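You operate a simulated robot arm through the tools that you are given. There is no shell and no other tool. Be economical: measure what you need, move in short steps, check, and stop when the job is done.

You are at the controls of a simulated robot arm. One attempt, no reset.

TASK
Load-test the blue control box: lift the large weight to about 300 mm and bring it down again.
Fine: weight on top of the white-banded actuator, mains on, reset, black handset, height by its display; mains off again before the weight goes back where it stood. Set down upright: large hang weight.

It is judged by the outcome, as a careful person would: the job done as asked, and still so three seconds after it is handed in. It fails if anything else is knocked over, pushed out of place, dropped, spilled or broken.

THE ROBOT
A 7-joint arm with a two-finger gripper, on a carriage that runs on a rail from [0.001, 0.663] to [-0.001, -1.117] (x, y) and turns from -2.269 to 3.526 rad about z. Base frame: it is fixed where the carriage stands at the start and does not move with it; the origin is on the floor, on the carriage's upright axis, x ahead of it, y to its left, z up; the surface under the hand at the start is at about z = 0.8. Lengths are in m, angles in rad, forces in N, time in s.
With the tool pointing down near the work surface it reaches from about 0.36 to 0.78 m from the robot's upright axis, wherever it stands. Its first joint turns from -2.897 to 2.897 rad. Places, roughly: down key of the black handset [0.4, -0.1, 0.9]; red key of the black control box [0.8, -0.4, 0.9]; red key of the blue control box [0.4, 0.4, 0.9]; red key of the grey control box [0.4, 0.1, 0.9]; red mains switch [0.9, 0.1, 0.9]; something [0.9, 0.1, 1]; up key of the black handset [0.4, 0, 0.9]. Payload 2.45 kg.
The TCP is the grasp point, 0.023 m short of the fingertips. In the tool frame z runs along the fingers and y along their closing line. The gripper opens to 0.072 m. The gripper's body begins 0.04 m behind the TCP.
Orientation is told as [roll, pitch, yaw] about the base's x, y, z axes, in that order, counted from this pose: with the fingers straight down and closing along the base's y, the tool's x points along the base's -x, its y along +y and its z along -z.

THE INTERFACE
- The arm moves only by the tool apply_moves. Its arguments are lists of equal length, an entry for each row: "linear": the shift along the tool's x, y, z in m, a list of three; "dr": the turn, a rotation vector about the tool's x, y, z in degrees, a list of three. In form: {"linear": [[dx, dy, dz], ...], "dr": [[wx, wy, wz], ...]}. A call has 1 to 8 rows; each row shifts and turns the commanded pose from where the row before left it, along the tool's axes as they then stand. "gripper" is the closure in counts, from 0 (fully open) to 255 (shut), set as the call begins (left out, the last holds). A row lasts 0.2 s, in which the tool goes at most 0.05 m and 0.15 rad; a call with a longer step from one row to the next is refused whole, and so is a gripper value outside its range. Where a pose cannot be reached the arm comes as near as it can. A force on the tool above 40 N (or 10 N above the force at the start of the call, whichever is more), or a blocked arm, ends the call early, and 0.2 s more pass. The fingers move at their own pace (about 0.072 m/s each) and stop on an object; they squeeze with about 37 N. The grip force told is the motor's: it shows also when the fingers shut on nothing. Time passes only in rows, and 0.2 s behind the last, so rows that do not move let the fingers close. The reply holds the time, the measured pose of the TCP, the force on the tool along the base axes, the opening and the grip force, in the units named above and with some noise, with the torque about the TCP (base axes, N m) and any sound that the robot's microphone picked up.
- Cameras (640 x 400 px; columns grow to the right, rows downward): "scene" is now at [0.0288, 0.1895, 1.4607]; the picture's right is [0.06, -1.00, 0.00], its down [-0.55, -0.03, -0.83] and it looks along [0.83, 0.05, -0.55] (base axes); focal length 269 px, centre (320, 200). "wrist" rides on the gripper at [0.077, 0.017, -0.066] in the tool frame; the picture's right is [-0.22, 0.98, 0.00], its down [-0.56, -0.13, -0.82] and it looks along [-0.80, -0.18, 0.57] (tool axes); focal length 234 px, centre (320, 200). There is no depth. A picture from a camera that has moved, and an enlarged one, comes with that camera's place and axes in the base frame and with its lens.
- camera(camera): a new picture of that camera. The clock stands still meanwhile.
- move_column(by): slides the trunk up (or, below 0, down) by that many m; the arm and the scene camera ride with it, the base frame stays. It gives what a move gives, with no picture.
- steer(legs): drives the robot by 1 to 6 legs, each [ahead, left, turn to the left] in m, m and rad, along the robot's own axes; the way and the turn of a leg run together, so that a leg with both is an arc; at most 1.5 m and 3.142 rad a leg. The arm and the cameras ride along, it lands a little off, and it stops where it bumps. It keeps to its track: a leg is cut to what the track allows. It gives what a move gives.
- aim_head(pan, tilt): turns the head with the scene camera to pan (to the left, within 2.705 rad either way) and tilt (down, from -0.506 to 1.204), counted from straight ahead of the robot. It gives what a move gives.
- close_up(camera, box): a new picture of the part [left, top, right, bottom] of that camera's present view, enlarged. The clock stands still meanwhile.
- finish_job(): hands the job in; it is judged then, once.

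Work in short steps. Places have to be worked out from the pictures, the camera data and where the tool is seen: move nearer, look again, correct. Check each grasp and each placing, and mend what went wrong. You have 120 turns and 90 pictures in all, those below and enlarged ones among them. Open the gripper and draw the arm clear of the work before you hand the job in, unless the task says otherwise; then end with one line.

The tools are called after "Request:" as name(argument=value, ...) on one line, values as JSON. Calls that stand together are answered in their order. apply_moves: Moves the arm, as the interface text tells. Its arguments: {"type":"object","properties":{"linear":{"type":"array","items":{"type":"array","items":{"type":"number"}}},"dr":{"type":"array","items":{"type":"array","items":{"type":"number"}}},"gripper":{"type":"number"}},"required":["linear","dr"]} The other tools are called the same way: move_column (by) slides the trunk up or down; steer (legs) drives the base; aim_head (pan, tilt) turns the head that bears the scene camera; camera (camera) takes a picture; close_up (camera, box) takes an enlarged picture of a part of a camera's view; finish_job () hands the job in.

At the start:

```text
t: 0.0
ee_pos: [0.4077, -0.0168, 1.2457]
orientation: [0.0, 0.0, -0.001]
force: [0.1, 0.6, -0.2]
torque: [0.0, 0.01, 0.05]
width: 0.0719
grip_force: 0.2
trunk travel left (down, up): [-0.45, 0.14]
robot x, y, heading: [-0.0023, 0.0029, -0.002]
head pan, tilt: [0.059, 0.585]
```

scene: 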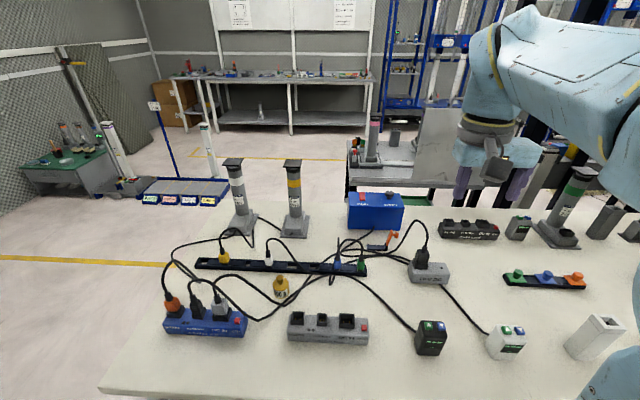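
wrist: 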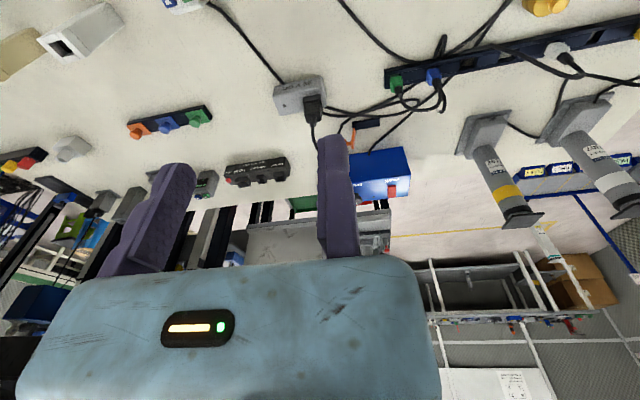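

I start by looking closer at the table: left side and right side of the scene view.

Request:
close_up(camera="scene", box=[150, 150, 390, 350])

Request:
close_up(camera="scene", box=[330, 180, 640, 380])

```text
2.00 times, centred on (270, 250) of scene
camera zoom: at [0.0288, 0.1895, 1.4607], right [0.06, -1.0, 0.0], down [-0.55, -0.03, -0.83], along [0.83, 0.05, -0.55], focal length 537 px, centre (420, 100)
```

zoom: 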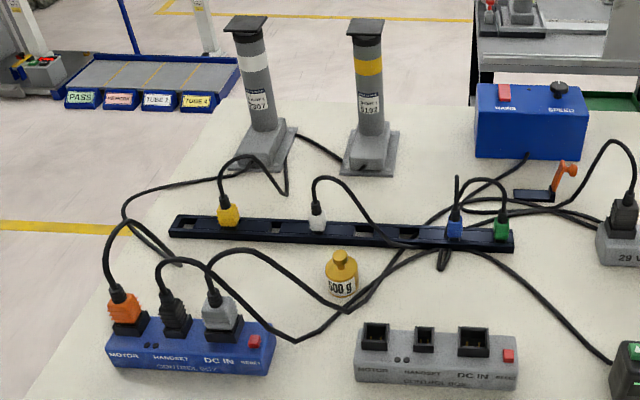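

```text
2.00 times, centred on (485, 280) of scene
camera zoom: at [0.0288, 0.1895, 1.4607], right [0.06, -1.0, 0.0], down [-0.55, -0.03, -0.83], along [0.83, 0.05, -0.55], focal length 537 px, centre (-10, 40)
```

zoom: 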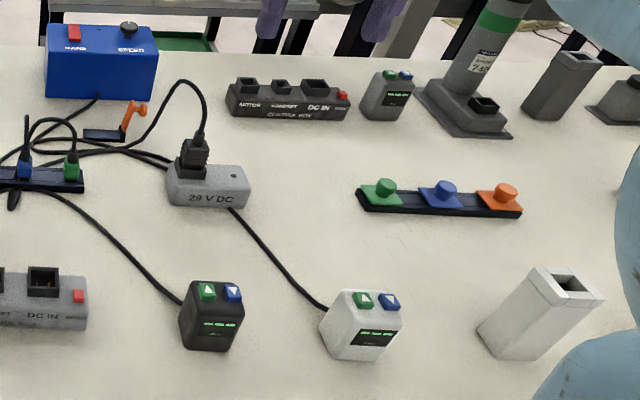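

I see one 500 g weight; I pan right to look for a larger weight and the rest of the table.

Request:
aim_head(pan=-0.7, tilt=0.7)

Request:
camera(camera="scene")

Request:
aim_head(pan=0.5, tilt=0.75)

Request:
camera(camera="scene")

```text
t: 1.1
ee_pos: [0.4079, -0.0171, 1.2454]
orientation: [0.0, -0.001, 0.0]
force: [0.1, 0.2, -0.4]
torque: [-0.02, 0.0, 0.04]
width: 0.0721
grip_force: 0.1
trunk travel left (down, up): [-0.45, 0.14]
robot x, y, heading: [-0.0002, -0.001, 0.003]
head pan, tilt: [-0.7, 0.7]
```

```text
85 pictures are left
camera scene: at [0.0051, 0.1295, 1.4507], right [-0.64, -0.77, 0.0], down [-0.49, 0.41, -0.77], along [0.59, -0.49, -0.64], focal length 269 px, centre (320, 200)
```

scene: 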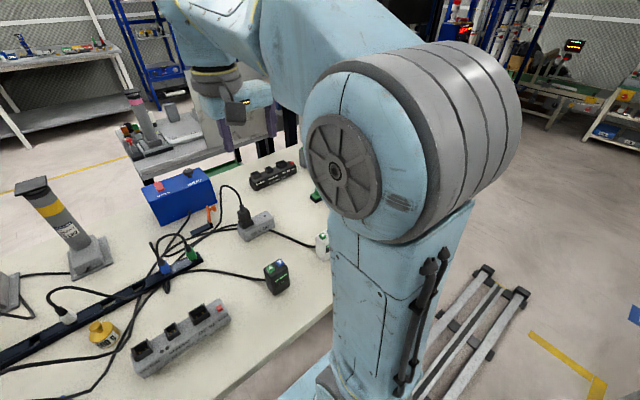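

```text
t: 2.5
ee_pos: [0.4075, -0.0171, 1.2456]
orientation: [0.001, 0.0, -0.001]
force: [0.1, 0.7, 0.4]
torque: [0.02, 0.0, -0.02]
width: 0.0719
grip_force: 0.1
trunk travel left (down, up): [-0.45, 0.14]
robot x, y, heading: [0.0024, -0.0008, -0.0]
head pan, tilt: [0.499, 0.75]
```

```text
84 pictures are left
camera scene: at [0.0129, 0.2238, 1.4465], right [0.48, -0.88, 0.0], down [-0.6, -0.33, -0.73], along [0.64, 0.35, -0.68], focal length 269 px, centre (320, 200)
```

scene: 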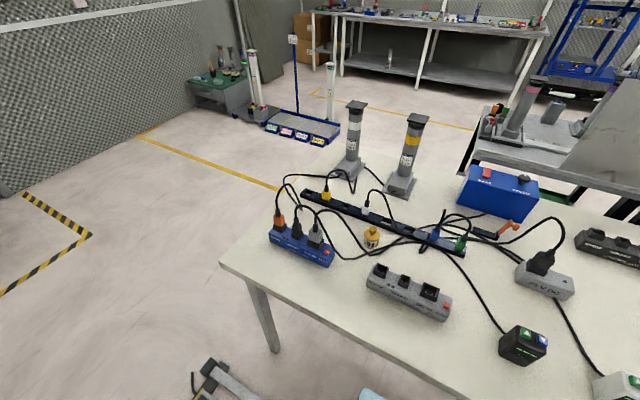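

The right end of the table is hidden behind the arm. I drive along the rail to the right to see it.

Request:
steer(legs=[[0, -0.7, 0]])

Request:
aim_head(pan=0.1, tilt=0.7)

Request:
camera(camera="scene")

Request:
camera(camera="wrist")

```text
t: 6.5
ee_pos: [0.407, -0.7234, 1.2449]
orientation: [0.0, -0.001, -0.005]
force: [0.4, 0.1, -0.5]
torque: [0.0, 0.0, -0.01]
width: 0.072
grip_force: 0.1
trunk travel left (down, up): [-0.45, 0.14]
robot x, y, heading: [-0.0004, -0.7052, -0.007]
head pan, tilt: [0.499, 0.75]
```

```text
t: 7.3
ee_pos: [0.4064, -0.723, 1.2459]
orientation: [0.0, 0.0, -0.006]
force: [0.5, 0.0, 0.2]
torque: [0.02, 0.02, 0.0]
width: 0.072
grip_force: 0.0
trunk travel left (down, up): [-0.45, 0.14]
robot x, y, heading: [0.0019, -0.6999, -0.009]
head pan, tilt: [0.099, 0.7]
```

```text
83 pictures are left
camera scene: at [0.0247, -0.5112, 1.4507], right [0.1, -1.0, 0.0], down [-0.64, -0.06, -0.76], along [0.76, 0.07, -0.64], focal length 269 px, centre (320, 200)
```

scene: 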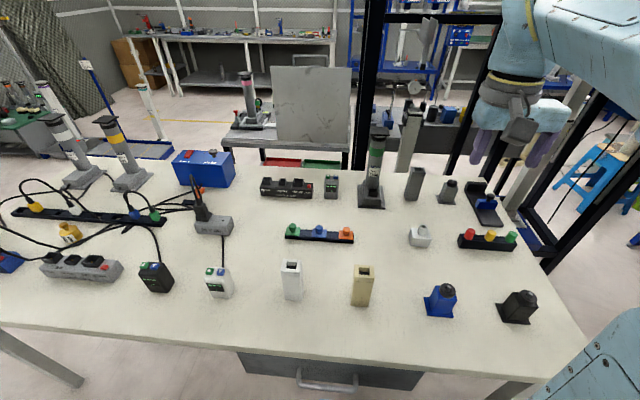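

```text
82 pictures are left
camera wrist: at [0.3298, -0.7059, 1.3119], right [0.22, 0.97, 0.0], down [0.56, -0.13, 0.82], along [0.8, -0.18, -0.57], focal length 234 px, centre (320, 200)
```

wrist: 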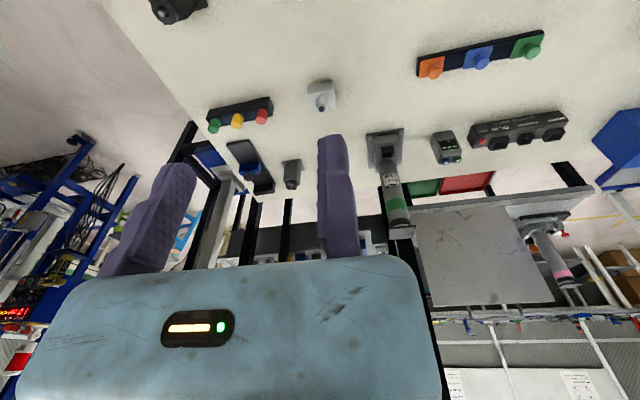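

Request:
close_up(camera="scene", box=[240, 140, 560, 340])

Request:
close_up(camera="scene", box=[220, 60, 380, 160])

```text
2.00 times, centred on (400, 240) of scene
camera zoom: at [0.0247, -0.5112, 1.4507], right [0.1, -1.0, 0.0], down [-0.64, -0.06, -0.76], along [0.76, 0.07, -0.64], focal length 537 px, centre (160, 120)
```

zoom: 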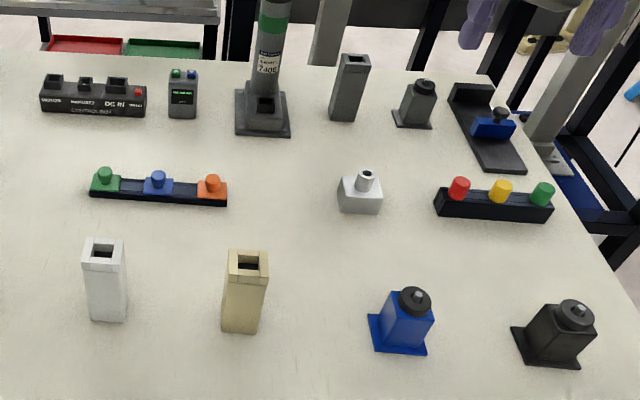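

```text
4.00 times, centred on (300, 110) of scene
camera zoom: at [0.0247, -0.5112, 1.4507], right [0.1, -1.0, 0.0], down [-0.64, -0.06, -0.76], along [0.76, 0.07, -0.64], focal length 1074 px, centre (400, 560)
```

zoom: 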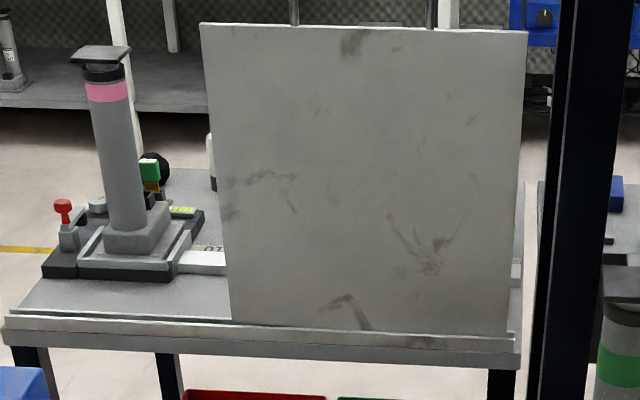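

No other obvious weight on this table so far. I look around to the sides and behind for other surfaces.

Request:
aim_head(pan=2.4, tilt=0.6)

Request:
camera(camera="scene")

Request:
aim_head(pan=-2.2, tilt=0.6)

Request:
camera(camera="scene")

```text
t: 9.5
ee_pos: [0.4079, -0.7229, 1.2467]
orientation: [-0.001, 0.0, -0.006]
force: [0.6, 0.6, -0.3]
torque: [-0.02, 0.01, 0.01]
width: 0.0722
grip_force: 0.1
trunk travel left (down, up): [-0.45, 0.14]
robot x, y, heading: [-0.0015, -0.7054, -0.008]
head pan, tilt: [2.4, 0.6]
```

```text
79 pictures are left
camera scene: at [-0.1246, -0.4591, 1.4593], right [0.68, 0.73, 0.0], down [0.41, -0.38, -0.83], along [-0.61, 0.56, -0.56], focal length 269 px, centre (320, 200)
```

scene: 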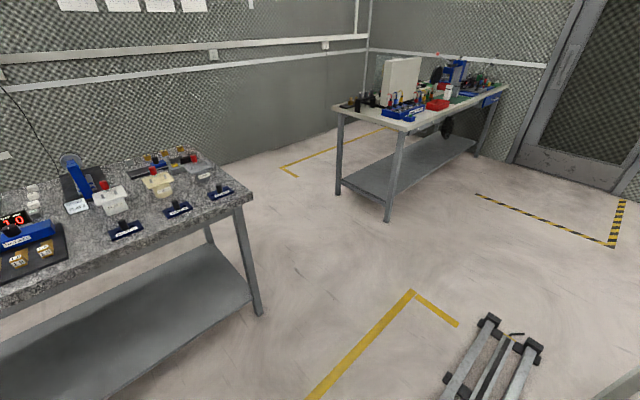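

```text
t: 13.1
ee_pos: [0.4068, -0.7225, 1.2455]
orientation: [-0.001, 0.001, -0.005]
force: [0.4, -0.3, 0.5]
torque: [-0.01, 0.0, 0.05]
width: 0.072
grip_force: 0.0
trunk travel left (down, up): [-0.45, 0.14]
robot x, y, heading: [-0.0036, -0.7033, -0.004]
head pan, tilt: [-2.201, 0.6]
```

```text
78 pictures are left
camera scene: at [-0.1122, -0.5904, 1.4593], right [-0.81, 0.59, 0.0], down [0.34, 0.45, -0.83], along [-0.49, -0.66, -0.56], focal length 269 px, centre (320, 200)
```

scene: 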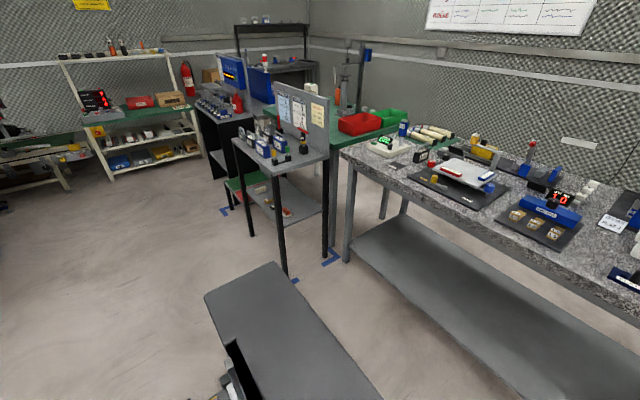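

Candidates need closer inspection; I look at the right end of the table more closely.

Request:
aim_head(pan=-0.3, tilt=0.75)

Request:
camera(camera="scene")

Request:
close_up(camera="scene", box=[260, 140, 420, 240])

Request:
close_up(camera="scene", box=[220, 240, 380, 340])

```text
t: 15.0
ee_pos: [0.4061, -0.722, 1.2457]
orientation: [0.001, 0.001, -0.007]
force: [0.0, -0.1, -0.2]
torque: [0.0, -0.01, 0.0]
width: 0.0721
grip_force: 0.0
trunk travel left (down, up): [-0.45, 0.14]
robot x, y, heading: [0.0003, -0.7033, -0.002]
head pan, tilt: [-0.3, 0.75]
```

```text
77 pictures are left
camera scene: at [0.0192, -0.5442, 1.4465], right [-0.3, -0.95, 0.0], down [-0.65, 0.21, -0.73], along [0.7, -0.22, -0.68], focal length 269 px, centre (320, 200)
```

scene: 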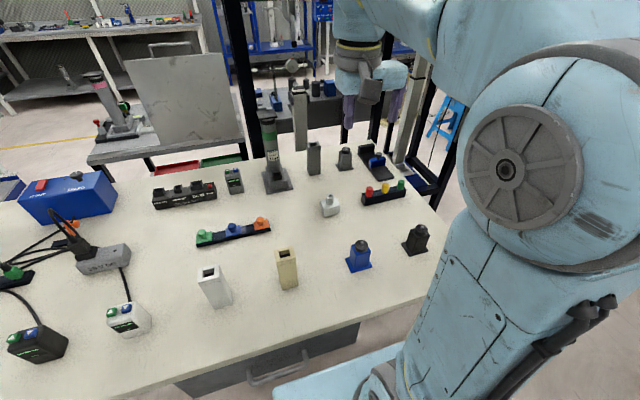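

```text
4.00 times, centred on (340, 190) of scene
camera zoom: at [0.0192, -0.5442, 1.4465], right [-0.3, -0.95, 0.0], down [-0.65, 0.21, -0.73], along [0.7, -0.22, -0.68], focal length 1074 px, centre (240, 240)
```

zoom: 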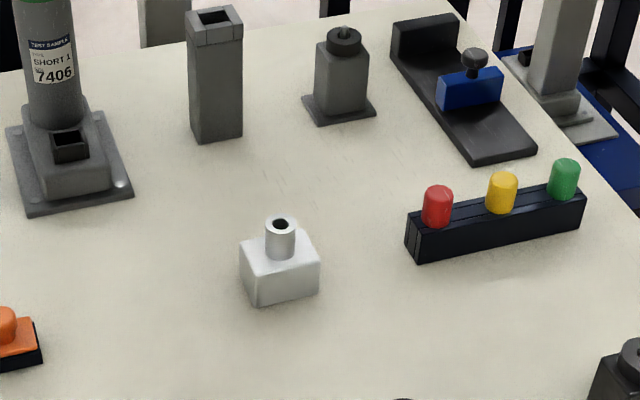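

```text
4.00 times, centred on (300, 290) of scene
camera zoom: at [0.0192, -0.5442, 1.4465], right [-0.3, -0.95, 0.0], down [-0.65, 0.21, -0.73], along [0.7, -0.22, -0.68], focal length 1074 px, centre (400, -160)
```

zoom: 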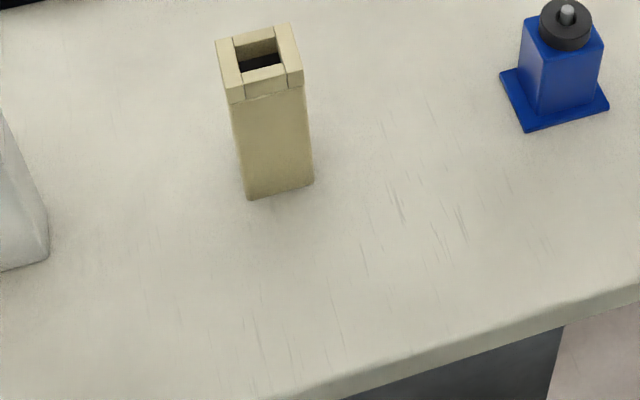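

The brass 500 g weight is the only weight. I drive left to opposite the white-banded actuator and study that area.

Request:
steer(legs=[[0, 1.05, 0]])

Request:
aim_head(pan=0.05, tilt=0.7)

Request:
camera(camera="scene")

Request:
close_up(camera="scene", box=[200, 100, 440, 250])

Request:
close_up(camera="scene", box=[240, 200, 480, 350])

```text
t: 20.5
ee_pos: [0.4087, 0.3098, 1.2457]
orientation: [0.0, 0.001, -0.002]
force: [-1.1, 0.0, -0.4]
torque: [0.01, -0.03, 0.0]
width: 0.0723
grip_force: 0.0
trunk travel left (down, up): [-0.45, 0.14]
robot x, y, heading: [0.0012, 0.3231, -0.001]
head pan, tilt: [-0.3, 0.75]
```

```text
t: 21.3
ee_pos: [0.4089, 0.3085, 1.2466]
orientation: [0.001, -0.001, -0.002]
force: [-0.4, 0.0, 0.1]
torque: [0.01, -0.02, 0.01]
width: 0.0721
grip_force: 0.1
trunk travel left (down, up): [-0.45, 0.14]
robot x, y, heading: [0.0034, 0.3285, -0.002]
head pan, tilt: [0.051, 0.7]
```

```text
74 pictures are left
camera scene: at [0.0258, 0.5155, 1.4507], right [0.05, -1.0, 0.0], down [-0.64, -0.03, -0.76], along [0.76, 0.04, -0.64], focal length 269 px, centre (320, 200)
```

scene: 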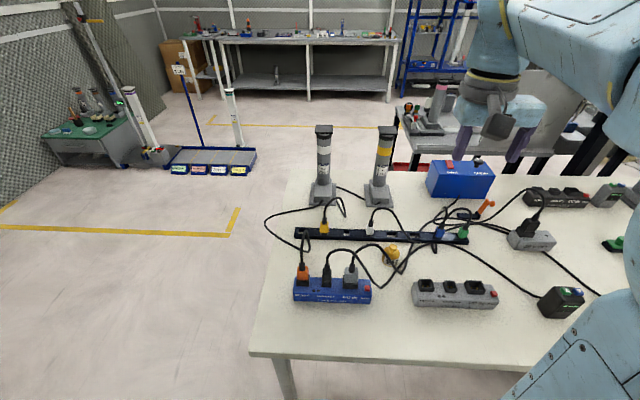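

```text
2.67 times, centred on (320, 175) of scene
camera zoom: at [0.0258, 0.5155, 1.4507], right [0.05, -1.0, 0.0], down [-0.64, -0.03, -0.76], along [0.76, 0.04, -0.64], focal length 716 px, centre (320, 267)
```

zoom: 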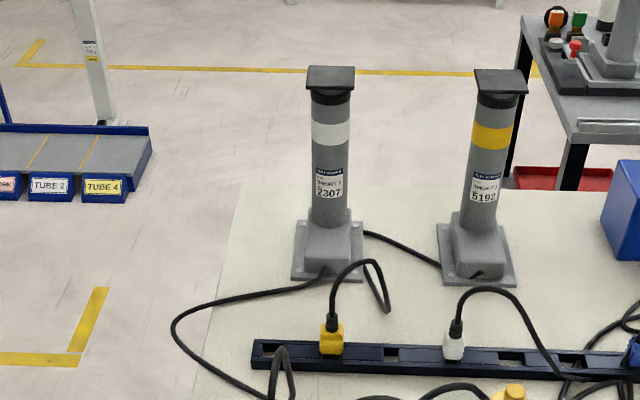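

```text
2.67 times, centred on (360, 275) of scene
camera zoom: at [0.0258, 0.5155, 1.4507], right [0.05, -1.0, 0.0], down [-0.64, -0.03, -0.76], along [0.76, 0.04, -0.64], focal length 716 px, centre (213, 0)
```

zoom: 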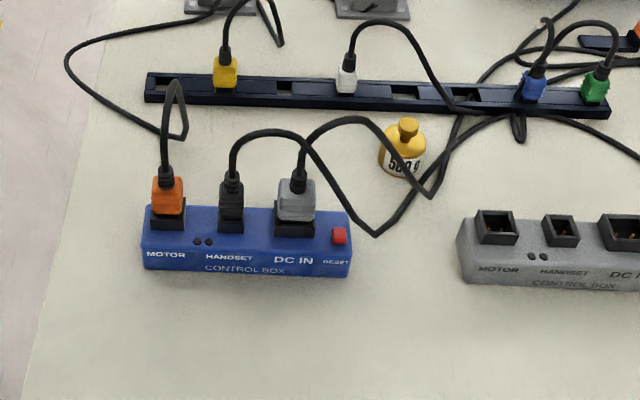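

The white-banded actuator's cable runs to the orange MOTOR plug on the blue box. I estimate the weight at about [0.516, 0.337], its knob top at z≈0.88, and the actuator's top plate at about [0.81, 0.544, 1.08]. I lower the hand short of the weight to look.

Request:
apply_moves(linear=[[0, 0.028, 0.03], [0, 0, 0.04], [0, 0, 0.04], [0, 0, 0.04], [0, 0, 0.03]], dr=[[0, 0, 0], [0, 0, 0], [0, 0, 0], [0, 0, 0], [0, 0, 0]])

Request:
camera(camera="wrist")

```text
t: 22.5
ee_pos: [0.4087, 0.3396, 1.0663]
orientation: [0.0, 0.0, -0.003]
force: [-0.4, 1.5, 0.4]
torque: [0.04, 0.0, 0.02]
width: 0.0719
grip_force: 0.0
trunk travel left (down, up): [-0.45, 0.14]
robot x, y, heading: [0.0005, 0.3279, -0.003]
head pan, tilt: [0.051, 0.7]
```

```text
71 pictures are left
camera wrist: at [0.3309, 0.3563, 1.1317], right [0.22, 0.98, 0.0], down [0.56, -0.13, 0.82], along [0.8, -0.18, -0.57], focal length 234 px, centre (320, 200)
```

wrist: 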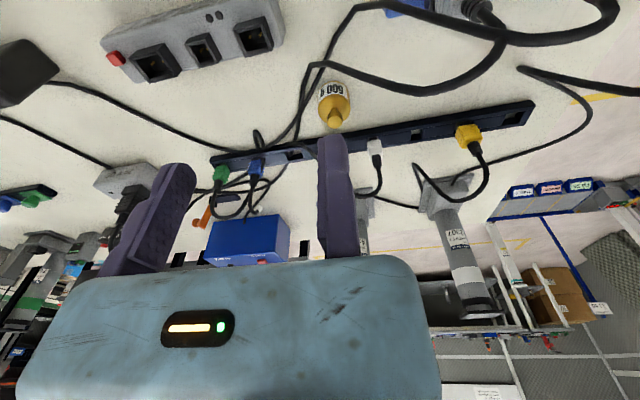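

I zoom on the weight to see how the cables lie around it.

Request:
close_up(camera="wrist", box=[240, 30, 440, 155])

Request:
close_up(camera="scene", box=[350, 210, 430, 260])

```text
3.20 times, centred on (340, 92) of wrist
camera zoom: at [0.3309, 0.3563, 1.1317], right [0.22, 0.98, 0.0], down [0.56, -0.13, 0.82], along [0.8, -0.18, -0.57], focal length 749 px, centre (256, 544)
```

zoom: 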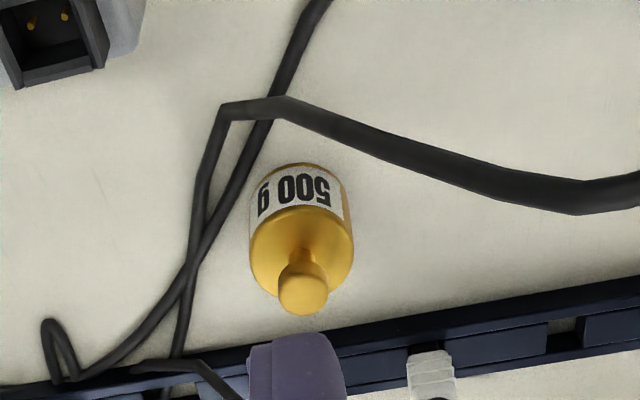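

```text
8.00 times, centred on (390, 235) of scene
camera zoom: at [0.0257, 0.5156, 1.4507], right [0.05, -1.0, 0.0], down [-0.64, -0.03, -0.77], along [0.76, 0.04, -0.64], focal length 2149 px, centre (-240, -80)
```

zoom: 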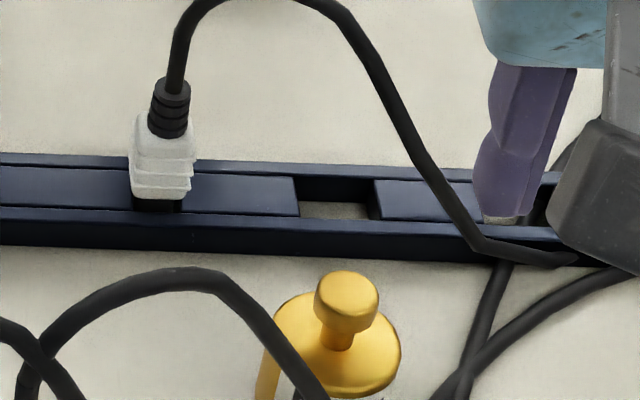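

The knob (≈22 mm wide) can be gripped from above; a cable arches near its robot side, where the wrist camera hangs. Before picking I test whether a vertical tool reaches x≈0.82 at about z 1.2.

Request:
apply_moves(linear=[[0, 0, -0.045], [0, 0, -0.045], [-0.04, 0, -0.045], [-0.045, 0, 0], [-0.045, 0, 0], [-0.045, 0, 0], [-0.045, 0, 0], [-0.045, 0, 0]], dr=[[0, 0, 0], [0, 0, 0], [0, 0, 0], [0, 0, 0], [0, 0, 0], [0, 0, 0], [0, 0, 0], [0, 0, 0]])

Request:
apply_moves(linear=[[-0.045, 0, 0], [-0.045, 0, 0], [-0.045, 0, 0], [0, 0, 0]], dr=[[0, 0, 0], [0, 0, 0], [0, 0, 0], [0, 0, 0]])

```text
refused: row 3 steps farther than a row can; nothing moved
```

```text
t: 23.5
ee_pos: [0.5448, 0.3365, 1.0637]
orientation: [0.001, 0.0, -0.004]
force: [0.1, -0.7, -0.1]
torque: [0.0, -0.01, 0.0]
width: 0.0719
grip_force: 0.0
trunk travel left (down, up): [-0.45, 0.14]
robot x, y, heading: [0.0036, 0.3268, -0.007]
head pan, tilt: [0.051, 0.7]
```

The first call was refused (step too long), the second went forward at z 1.06, clear of things. I raise and then extend.

Request:
apply_moves(linear=[[0, 0, -0.045], [0, 0, -0.045], [0, 0, -0.045], [-0.045, 0, 0], [-0.045, 0, 0], [-0.045, 0, 0], [-0.045, 0, 0], [-0.045, 0, 0]], dr=[[0, 0, 0], [0, 0, 0], [0, 0, 0], [0, 0, 0], [0, 0, 0], [0, 0, 0], [0, 0, 0], [0, 0, 0]])

Request:
apply_moves(linear=[[-0.045, 0, 0], [-0.045, 0, 0], [0, 0, 0]], dr=[[0, 0, 0], [0, 0, 0], [0, 0, 0]])

Request:
camera(camera="scene")

```text
t: 25.3
ee_pos: [0.6642, 0.3375, 1.1996]
orientation: [-0.004, 0.006, -0.002]
force: [-0.9, 0.7, 0.2]
torque: [-0.01, 0.03, 0.0]
width: 0.0721
grip_force: 0.0
out of reach, approached as far as the arm can: row 6, 7, 8
trunk travel left (down, up): [-0.45, 0.14]
robot x, y, heading: [0.0023, 0.3245, -0.004]
head pan, tilt: [0.051, 0.7]
```

```text
t: 26.1
ee_pos: [0.6643, 0.3379, 1.1989]
orientation: [-0.003, 0.006, -0.004]
force: [1.2, -1.1, -0.3]
torque: [-0.02, -0.05, 0.0]
width: 0.072
grip_force: 0.1
out of reach, approached as far as the arm can: row 1, 2
trunk travel left (down, up): [-0.45, 0.14]
robot x, y, heading: [-0.0043, 0.327, -0.002]
head pan, tilt: [0.051, 0.7]
```

```text
68 pictures are left
camera scene: at [0.0257, 0.5156, 1.4507], right [0.05, -1.0, 0.0], down [-0.64, -0.03, -0.76], along [0.76, 0.04, -0.64], focal length 269 px, centre (320, 200)
```

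scene: 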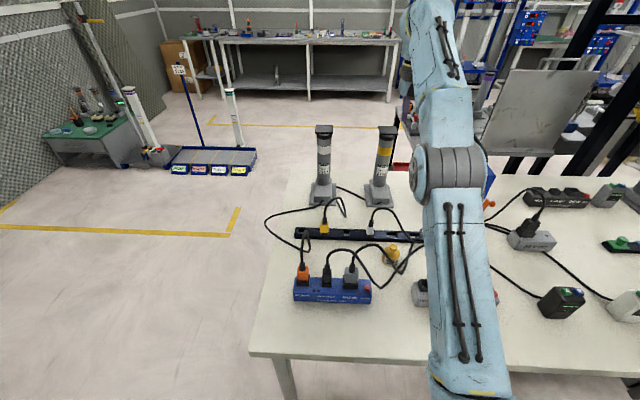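

A vertical tool only reaches x≈0.66 at this height, so I need the trunk up and the tool pitched outward. I raise the trunk and pitch 40° to test reach.

Request:
move_column(by=0.14)

Request:
apply_moves(linear=[[0, 0, 0.03], [0, 0, 0.03], [0, 0, 0.03], [0, 0, 0.0], [0, 0, 0.0], [0, 0, 0]], dr=[[0, -8, 0], [0, -8, 0], [0, -8, 0], [0, -8, 0], [0, -8, 0], [0, 0, 0]])

```text
t: 27.8
ee_pos: [0.6654, 0.3372, 1.3388]
orientation: [-0.003, 0.009, -0.004]
force: [0.0, -0.9, -0.2]
torque: [0.02, -0.01, 0.03]
width: 0.0722
grip_force: 0.1
trunk travel left (down, up): [-0.59, 0.0]
robot x, y, heading: [0.0038, 0.3262, -0.002]
head pan, tilt: [0.051, 0.7]
```

```text
t: 29.2
ee_pos: [0.6769, 0.3359, 1.2495]
orientation: [-0.004, -0.691, -0.001]
force: [0.1, -0.1, 0.0]
torque: [0.03, -0.03, -0.01]
width: 0.072
grip_force: 0.0
trunk travel left (down, up): [-0.59, 0.0]
robot x, y, heading: [0.0005, 0.3268, -0.003]
head pan, tilt: [0.051, 0.7]
```

Pitch works. I now move forward and down to test [0.82, 0.34, 1.19].

Request:
apply_moves(linear=[[-0.0172, 0, 0.034], [-0.0172, 0, 0.034], [-0.0172, 0, 0.034], [-0.0172, 0, 0.034], [0, 0, 0]], dr=[[0, 0, 0], [0, 0, 0], [0, 0, 0], [0, 0, 0], [0, 0, 0]])

```text
t: 30.4
ee_pos: [0.8163, 0.3362, 1.1895]
orientation: [-0.004, -0.69, 0.001]
force: [0.0, 0.3, -0.6]
torque: [0.01, -0.01, 0.01]
width: 0.0721
grip_force: 0.1
trunk travel left (down, up): [-0.59, 0.0]
robot x, y, heading: [0.0018, 0.3282, 0.0]
head pan, tilt: [0.051, 0.7]
```

Reachable. For the pick I will come in diagonally (robot at y≈0, turned ~32° left, tool pitched 40°), keeping the camera away from the cable arch. I retract, then drive and turn.

Request:
apply_moves(linear=[[0.0322, 0, -0.027], [0.0322, 0, -0.027], [0.0322, 0, -0.027], [0.0322, 0, -0.027], [0.0322, 0, -0.027]], dr=[[0, 0, 0], [0, 0, 0], [0, 0, 0], [0, 0, 0], [0, 0, 0]])

Request:
steer(legs=[[0, -0.328, 0], [0, 0, 0.56]])

Request:
camera(camera="wrist")

Request:
camera(camera="scene")

```text
t: 31.6
ee_pos: [0.6043, 0.3383, 1.191]
orientation: [-0.003, -0.691, -0.001]
force: [-0.6, 0.4, -0.1]
torque: [-0.04, 0.02, -0.05]
width: 0.0718
grip_force: 0.0
trunk travel left (down, up): [-0.59, 0.0]
robot x, y, heading: [0.0004, 0.3251, -0.001]
head pan, tilt: [0.051, 0.7]
```

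```text
t: 35.3
ee_pos: [0.5079, 0.3236, 1.1903]
orientation: [-0.005, -0.691, 0.554]
force: [0.0, 0.0, 0.0]
torque: [0.02, 0.02, -0.01]
width: 0.072
grip_force: 0.1
trunk travel left (down, up): [-0.59, 0.0]
robot x, y, heading: [-0.001, -0.0029, 0.553]
head pan, tilt: [0.051, 0.7]
```

```text
67 pictures are left
camera wrist: at [0.413, 0.2848, 1.1919], right [-0.37, 0.92, 0.14], down [-0.01, -0.15, 0.99], along [0.93, 0.36, 0.07], focal length 234 px, centre (320, 200)
```

wrist: 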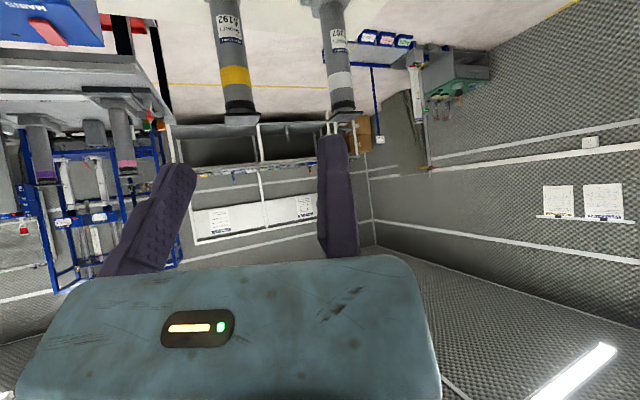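

```text
66 pictures are left
camera scene: at [-0.0781, 0.1688, 1.5907], right [0.57, -0.82, 0.0], down [-0.53, -0.37, -0.76], along [0.63, 0.43, -0.64], focal length 269 px, centre (320, 200)
```

scene: 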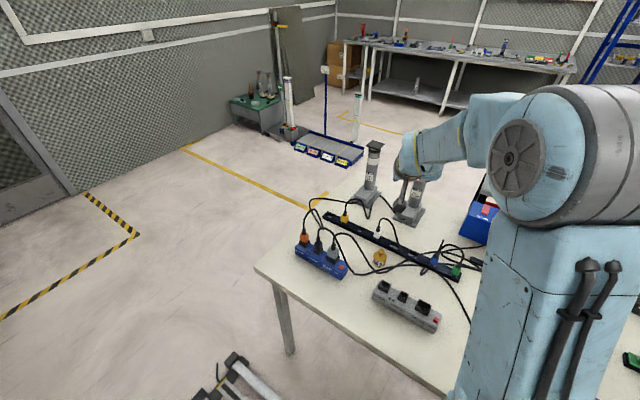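

I zoom the wrist view to triangulate the white-banded actuator's top plate, and the scene for the weight.

Request:
close_up(camera="wrist", box=[200, 0, 400, 125])

Request:
close_up(camera="scene", box=[300, 130, 460, 280])

```text
3.20 times, centred on (300, 62) of wrist
camera zoom: at [0.413, 0.2848, 1.1919], right [-0.37, 0.92, 0.14], down [-0.01, -0.15, 0.99], along [0.93, 0.36, 0.07], focal length 749 px, centre (384, 640)
```

zoom: 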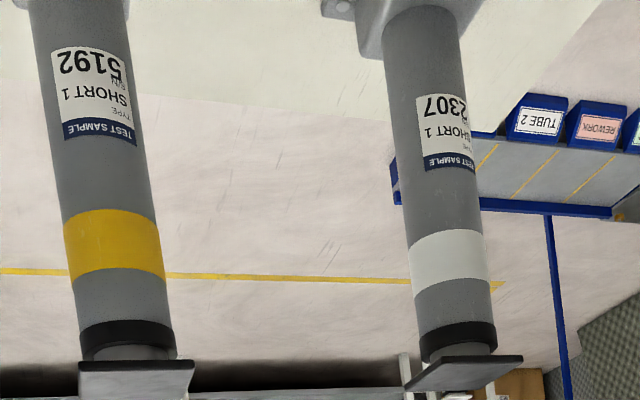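

```text
2.67 times, centred on (380, 205) of scene
camera zoom: at [-0.0781, 0.1688, 1.5907], right [0.57, -0.82, 0.0], down [-0.53, -0.37, -0.76], along [0.63, 0.43, -0.64], focal length 716 px, centre (160, 187)
```

zoom: 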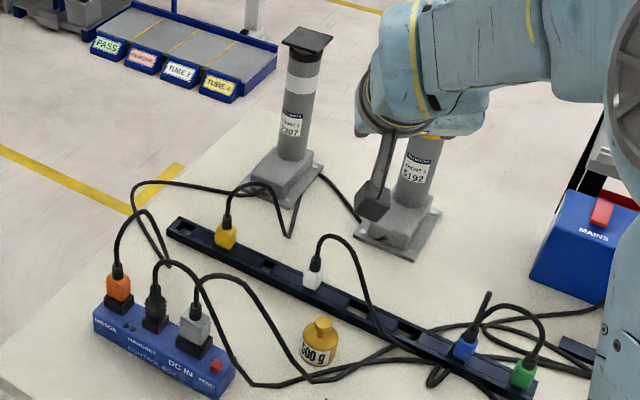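

Triangulated: actuator top plate ≈ [0.848, 0.540, 1.066]; weight axis ≈ [0.522, 0.330]. I descend above the weight to z≈0.94.

Request:
apply_moves(linear=[[0.0257, 0, 0.0328], [0.0257, 0, 0.0328], [0.0257, 0, 0.0328], [0.0257, 0, 0.0328], [0.0257, 0, 0.0328], [0.0257, -0.002, 0.0328]], dr=[[0, 0, 0], [0, 0, 0], [0, 0, 0], [0, 0, 0], [0, 0, 0], [0, 0, 0]])

Request:
close_up(camera="scene", box=[330, 210, 430, 290])

Request:
camera(camera="wrist")

```text
t: 36.7
ee_pos: [0.5134, 0.3251, 0.9414]
orientation: [-0.003, -0.691, 0.554]
force: [0.3, 0.9, -1.1]
torque: [-0.01, -0.04, -0.01]
width: 0.0722
grip_force: 0.1
trunk travel left (down, up): [-0.59, 0.0]
robot x, y, heading: [0.0009, -0.0049, 0.554]
head pan, tilt: [0.051, 0.7]
```

```text
5.00 times, centred on (380, 250) of scene
camera zoom: at [-0.0782, 0.1689, 1.5908], right [0.57, -0.82, 0.0], down [-0.53, -0.37, -0.77], along [0.63, 0.43, -0.64], focal length 1343 px, centre (20, -50)
```

zoom: 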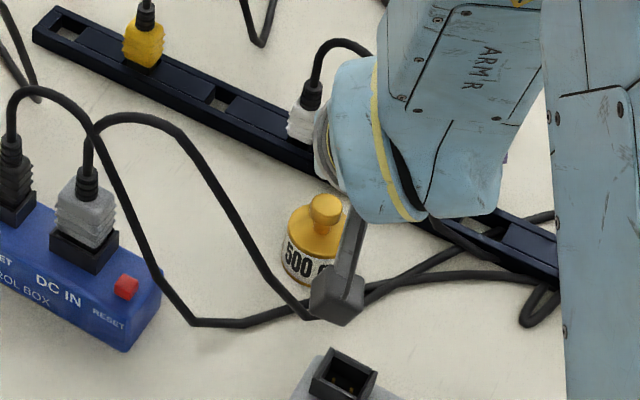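

```text
62 pictures are left
camera wrist: at [0.4185, 0.2864, 0.9438], right [-0.37, 0.92, 0.14], down [-0.01, -0.15, 0.99], along [0.93, 0.36, 0.07], focal length 234 px, centre (320, 200)
```

wrist: 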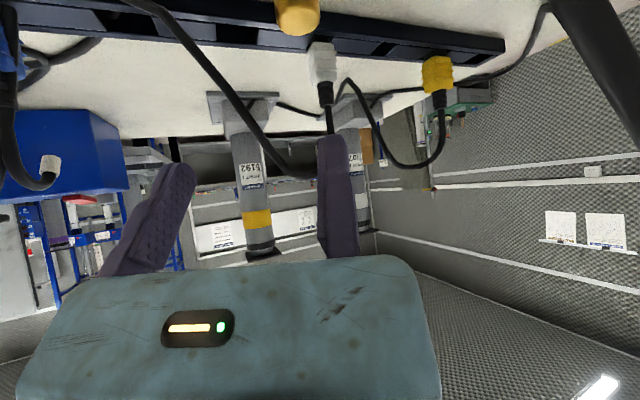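

The finger picture doesn't match the camera model for the TCP well, so I close the fingers in the air to see where the pads meet in the wrist view.

Request:
apply_moves(linear=[[0, 0, 0], [0, 0, 0], [0, 0, 0], [0, 0, 0]], dr=[[0, 0, 0], [0, 0, 0], [0, 0, 0], [0, 0, 0]], gripper=255)

Request:
camera(camera="wrist")

```text
t: 37.7
ee_pos: [0.5136, 0.3255, 0.9434]
orientation: [-0.003, -0.692, 0.556]
force: [-0.1, -0.4, 0.4]
torque: [0.03, -0.01, 0.01]
width: 0.0001
grip_force: 28.6
trunk travel left (down, up): [-0.59, 0.0]
robot x, y, heading: [-0.003, -0.0047, 0.553]
head pan, tilt: [0.051, 0.7]
```

```text
61 pictures are left
camera wrist: at [0.4185, 0.2863, 0.9441], right [-0.37, 0.92, 0.14], down [-0.01, -0.15, 0.99], along [0.93, 0.36, 0.07], focal length 234 px, centre (320, 200)
```

wrist: 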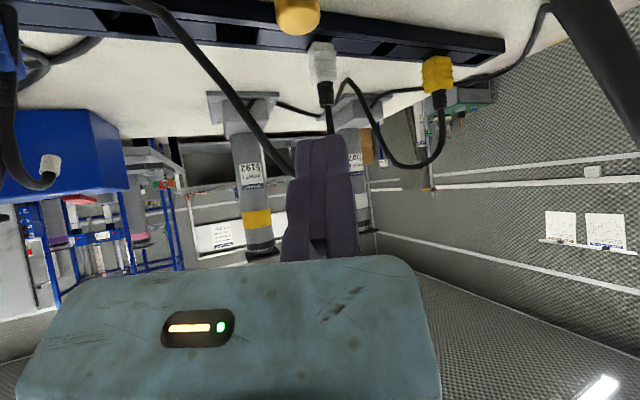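

Only the −y finger moves; the +y finger sits fixed at the TCP plane (both cameras agree). The knob lies at tool y≈0, top z≈0.87, so I open, shift +13 mm in tool y and go most of the way down.

Request:
apply_moves(linear=[[0, 0.013, 0], [0, 0, 0], [0, 0, 0], [0.016, 0, 0.0205], [0.014, 0, 0.018]], dr=[[0, 0, 0], [0, 0, 0], [0, 0, 0], [0, 0, 0], [0, 0, 0]], gripper=0)

Request:
camera(camera="wrist")

Request:
close_up(camera="scene", box=[330, 210, 430, 290])

```text
t: 38.9
ee_pos: [0.5088, 0.3366, 0.8932]
orientation: [-0.002, -0.691, 0.556]
force: [0.1, -0.1, 0.8]
torque: [0.01, 0.01, -0.01]
width: 0.0723
grip_force: 0.0
trunk travel left (down, up): [-0.59, 0.0]
robot x, y, heading: [-0.0037, -0.0041, 0.548]
head pan, tilt: [0.051, 0.7]
```

```text
60 pictures are left
camera wrist: at [0.414, 0.2987, 0.894], right [-0.37, 0.92, 0.14], down [-0.01, -0.15, 0.99], along [0.93, 0.36, 0.07], focal length 234 px, centre (320, 200)
```

wrist: 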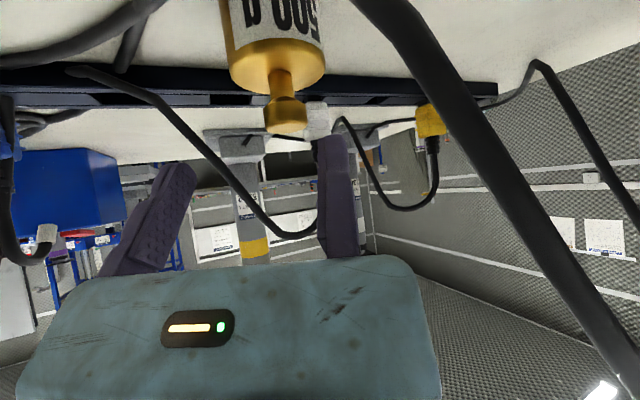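

```text
5.00 times, centred on (380, 250) of scene
camera zoom: at [-0.0779, 0.1689, 1.5908], right [0.57, -0.82, 0.0], down [-0.53, -0.37, -0.76], along [0.63, 0.43, -0.64], focal length 1343 px, centre (20, -50)
```

zoom: 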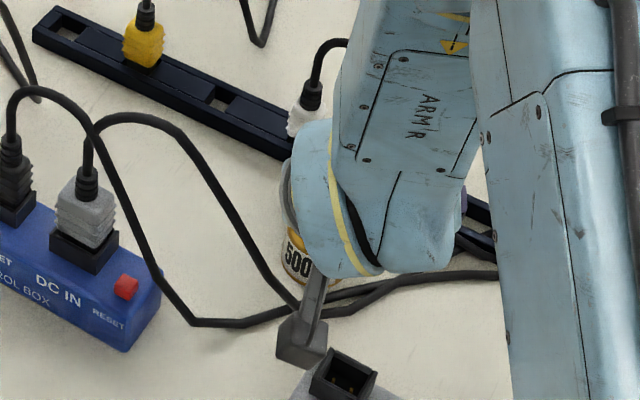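

Knob alignment looks right, but the camera box is close to the grey control box's socket. I rise 30 mm, yaw back by 0.25 rad (camera moves to free table between the cable and the box), and look.

Request:
apply_moves(linear=[[-0.0193, 0, -0.023], [0, 0, 0], [0, 0, 0], [-0.0033, 0.0027, 0.0028], [0, 0, 0]], dr=[[0, 0, 0], [4.6, 0, 5.49], [4.6, 0, 5.49], [0, 0, 0], [0, 0, 0]])

Request:
camera(camera="wrist")

Request:
close_up(camera="scene", box=[330, 210, 430, 290])

```text
t: 40.1
ee_pos: [0.5134, 0.3398, 0.9211]
orientation: [-0.009, -0.692, 0.308]
force: [-0.7, -0.2, 0.1]
torque: [-0.02, 0.01, -0.06]
width: 0.072
grip_force: 0.0
trunk travel left (down, up): [-0.59, 0.0]
robot x, y, heading: [0.0002, -0.007, 0.555]
head pan, tilt: [0.051, 0.7]
```

```text
58 pictures are left
camera wrist: at [0.4118, 0.3267, 0.9231], right [-0.13, 0.98, 0.13], down [-0.05, -0.14, 0.99], along [0.99, 0.12, 0.07], focal length 234 px, centre (320, 200)
```

wrist: 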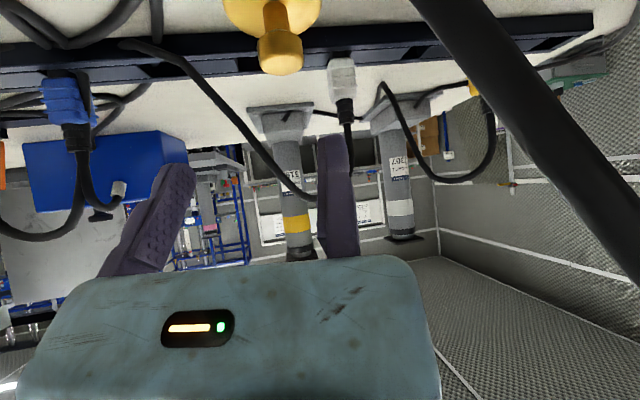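

```text
5.00 times, centred on (380, 250) of scene
camera zoom: at [-0.078, 0.1687, 1.5907], right [0.57, -0.82, 0.0], down [-0.53, -0.37, -0.76], along [0.63, 0.43, -0.64], focal length 1343 px, centre (20, -50)
```

zoom: 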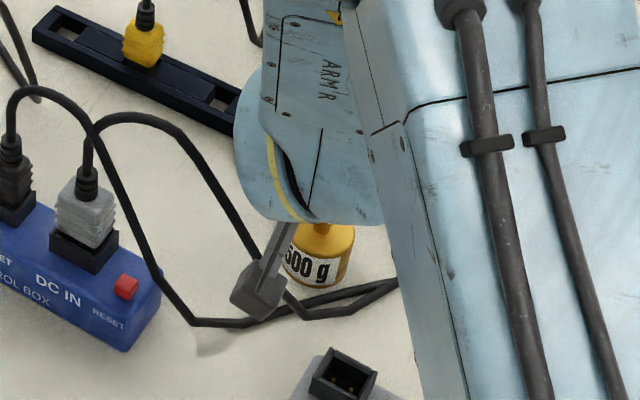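

The rising cable is too near the palm with this approach. Better to come from the −y side (tool tilted toward +y), where only flat cables lie. I rise, set the gripper to ~40 mm, and reposition the robot further right.

Request:
apply_moves(linear=[[-0.029, 0, -0.0345], [-0.029, 0, -0.0345], [-0.029, 0, -0.0345], [-0.029, 0, -0.0345], [-0.029, 0, -0.0345]], dr=[[0, 0, 0], [0, 0, 0], [0, 0, 0], [0, 0, 0], [0, 0, 0]], gripper=113)

Request:
steer(legs=[[-0.079, -0.127, 0], [0, 0, 0.19]])

```text
t: 41.3
ee_pos: [0.515, 0.3422, 1.1487]
orientation: [-0.007, -0.691, 0.307]
force: [0.6, -0.7, -0.7]
torque: [0.01, 0.05, -0.01]
width: 0.04
grip_force: 0.1
trunk travel left (down, up): [-0.59, 0.0]
robot x, y, heading: [0.0007, -0.0033, 0.553]
head pan, tilt: [0.051, 0.7]
```

```text
t: 43.4
ee_pos: [0.4378, 0.2863, 1.1485]
orientation: [-0.008, -0.691, 0.501]
force: [0.3, 0.1, 0.2]
torque: [-0.02, -0.03, 0.0]
width: 0.0402
grip_force: 0.1
trunk travel left (down, up): [-0.59, 0.0]
robot x, y, heading: [-0.0012, -0.1555, 0.749]
head pan, tilt: [0.051, 0.7]
```

Now I yaw the tool about the vertical by +56° so it tilts toward +y.

Request:
apply_moves(linear=[[0, 0, 0], [0, 0, 0], [0, 0, 0], [0, 0, 0], [0, 0, 0], [0, 0, 0], [0, 0, 0], [0, 0, 0]], dr=[[-5.14, 0, -6.13], [-5.14, 0, -6.13], [-5.14, 0, -6.13], [-5.14, 0, -6.13], [-5.14, 0, -6.13], [-5.14, 0, -6.13], [-5.14, 0, -6.13], [0, 0, 0]])

```text
t: 45.2
ee_pos: [0.4388, 0.2867, 1.1485]
orientation: [0.003, -0.692, 1.475]
force: [-0.2, 0.8, 0.5]
torque: [-0.01, -0.01, 0.01]
width: 0.0401
grip_force: 0.1
trunk travel left (down, up): [-0.59, 0.0]
robot x, y, heading: [-0.0012, -0.151, 0.749]
head pan, tilt: [0.051, 0.7]
```

Now over the weight at z≈0.935.

Request:
apply_moves(linear=[[0, -0.0329, 0], [0, -0.0329, 0], [0.0172, 0, 0.032], [0.0172, 0, 0.032], [0.0172, 0, 0.032], [0.0172, 0, 0.032], [0.0172, 0, 0.032], [0.0172, 0, 0.032]], dr=[[0, 0, 0], [0, 0, 0], [0, 0, 0], [0, 0, 0], [0, 0, 0], [0, 0, 0], [0, 0, 0], [0, 0, 0]])

Request:
camera(camera="wrist")

Request:
camera(camera="scene")

```text
t: 47.0
ee_pos: [0.5066, 0.3233, 0.9367]
orientation: [0.0, -0.691, 1.473]
force: [0.7, 0.0, 0.1]
torque: [0.01, -0.03, 0.01]
width: 0.0402
grip_force: 0.0
trunk travel left (down, up): [-0.59, 0.0]
robot x, y, heading: [0.0011, -0.1525, 0.747]
head pan, tilt: [0.051, 0.7]
```

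```text
56 pictures are left
camera wrist: at [0.4797, 0.2224, 0.9367], right [-0.95, 0.26, 0.14], down [0.12, -0.1, 0.99], along [0.27, 0.96, 0.07], focal length 234 px, centre (320, 200)
```

wrist: 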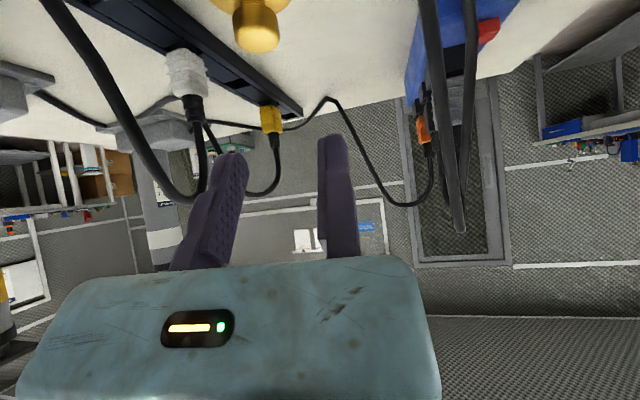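

```text
55 pictures are left
camera scene: at [-0.1102, 0.0016, 1.5908], right [0.72, -0.7, 0.0], down [-0.45, -0.46, -0.77], along [0.53, 0.55, -0.64], focal length 269 px, centre (320, 200)
```

scene: 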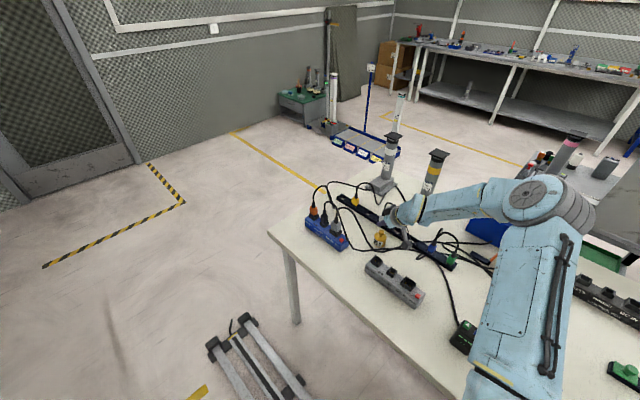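

Knob is ~7 mm further from the fixed finger than planned (axis ≈ [0.529, 0.334]). I correct laterally and descend two-thirds.

Request:
apply_moves(linear=[[0, -0.0065, 0], [0.013, 0, 0.0178], [0.013, 0, 0.0178], [0, 0, 0]], dr=[[0, 0, 0], [0, 0, 0], [0, 0, 0], [0, 0, 0]])

Request:
camera(camera="wrist")

Request:
close_up(camera="scene", box=[340, 190, 460, 280])

```text
t: 48.0
ee_pos: [0.5127, 0.3257, 0.8903]
orientation: [0.004, -0.693, 1.474]
force: [-0.2, -0.2, 0.0]
torque: [0.0, 0.01, 0.05]
width: 0.0401
grip_force: 0.1
trunk travel left (down, up): [-0.59, 0.0]
robot x, y, heading: [0.0029, -0.1542, 0.751]
head pan, tilt: [0.051, 0.7]
```

```text
54 pictures are left
camera wrist: at [0.4862, 0.2255, 0.8917], right [-0.95, 0.26, 0.14], down [0.12, -0.1, 0.99], along [0.27, 0.96, 0.07], focal length 234 px, centre (320, 200)
```

wrist: 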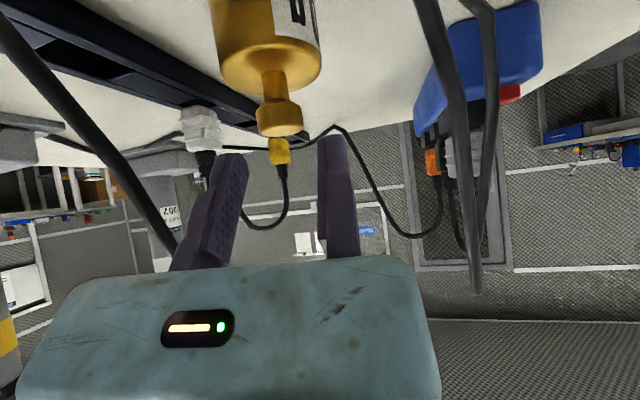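

```text
4.44 times, centred on (400, 235) of scene
camera zoom: at [-0.11, 0.0017, 1.5907], right [0.72, -0.7, 0.0], down [-0.45, -0.46, -0.76], along [0.53, 0.55, -0.64], focal length 1194 px, centre (-36, 44)
```

zoom: 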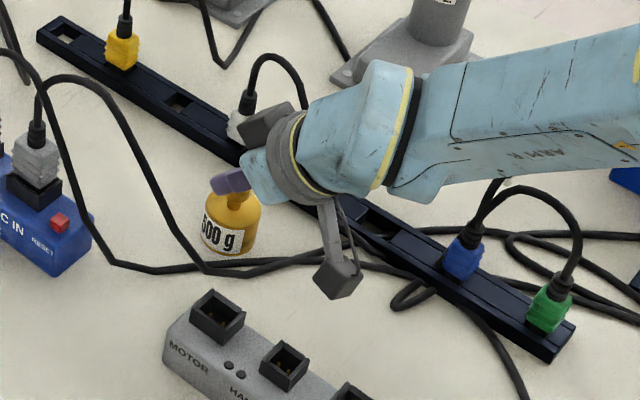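

Alignment is good and the camera is clear of everything. Final descent of ~18 mm, then look.

Request:
apply_moves(linear=[[0.006, 0, 0.007], [0.0056, 0, 0.007], [0, 0, 0]], dr=[[0, 0, 0], [0, 0, 0], [0, 0, 0]])

Request:
camera(camera="wrist")

```text
t: 48.8
ee_pos: [0.5144, 0.3249, 0.8728]
orientation: [0.004, -0.692, 1.471]
force: [-0.5, -0.2, -0.2]
torque: [0.01, -0.04, 0.01]
width: 0.0402
grip_force: 0.1
trunk travel left (down, up): [-0.59, 0.0]
robot x, y, heading: [-0.0008, -0.1506, 0.744]
head pan, tilt: [0.051, 0.7]
```

```text
52 pictures are left
camera wrist: at [0.4874, 0.2253, 0.8739], right [-0.95, 0.26, 0.14], down [0.12, -0.1, 0.99], along [0.27, 0.96, 0.07], focal length 234 px, centre (320, 200)
```

wrist: 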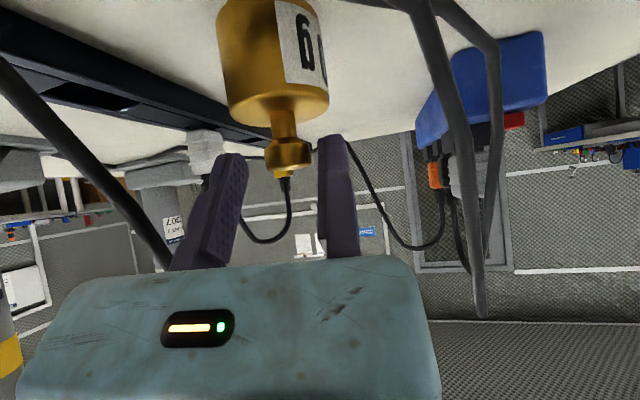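

The knob sits between the pads. I close the gripper.

Request:
apply_moves(linear=[[0, 0, 0], [0, 0, 0], [0, 0, 0], [0, 0, 0]], dr=[[0, 0, 0], [0, 0, 0], [0, 0, 0], [0, 0, 0]], gripper=255)

Request:
camera(camera="wrist")

```text
t: 49.8
ee_pos: [0.5148, 0.324, 0.8731]
orientation: [0.001, -0.691, 1.473]
force: [3.8, -0.3, 3.8]
torque: [0.04, -0.05, -0.02]
width: 0.0208
grip_force: 36.9
trunk travel left (down, up): [-0.59, 0.0]
robot x, y, heading: [0.0021, -0.1546, 0.747]
head pan, tilt: [0.051, 0.7]
```

```text
51 pictures are left
camera wrist: at [0.4877, 0.2252, 0.8744], right [-0.95, 0.26, 0.14], down [0.12, -0.1, 0.99], along [0.27, 0.96, 0.07], focal length 234 px, centre (320, 200)
```

wrist: 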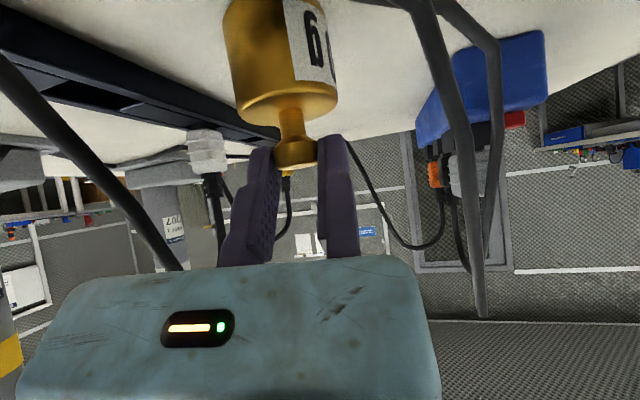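

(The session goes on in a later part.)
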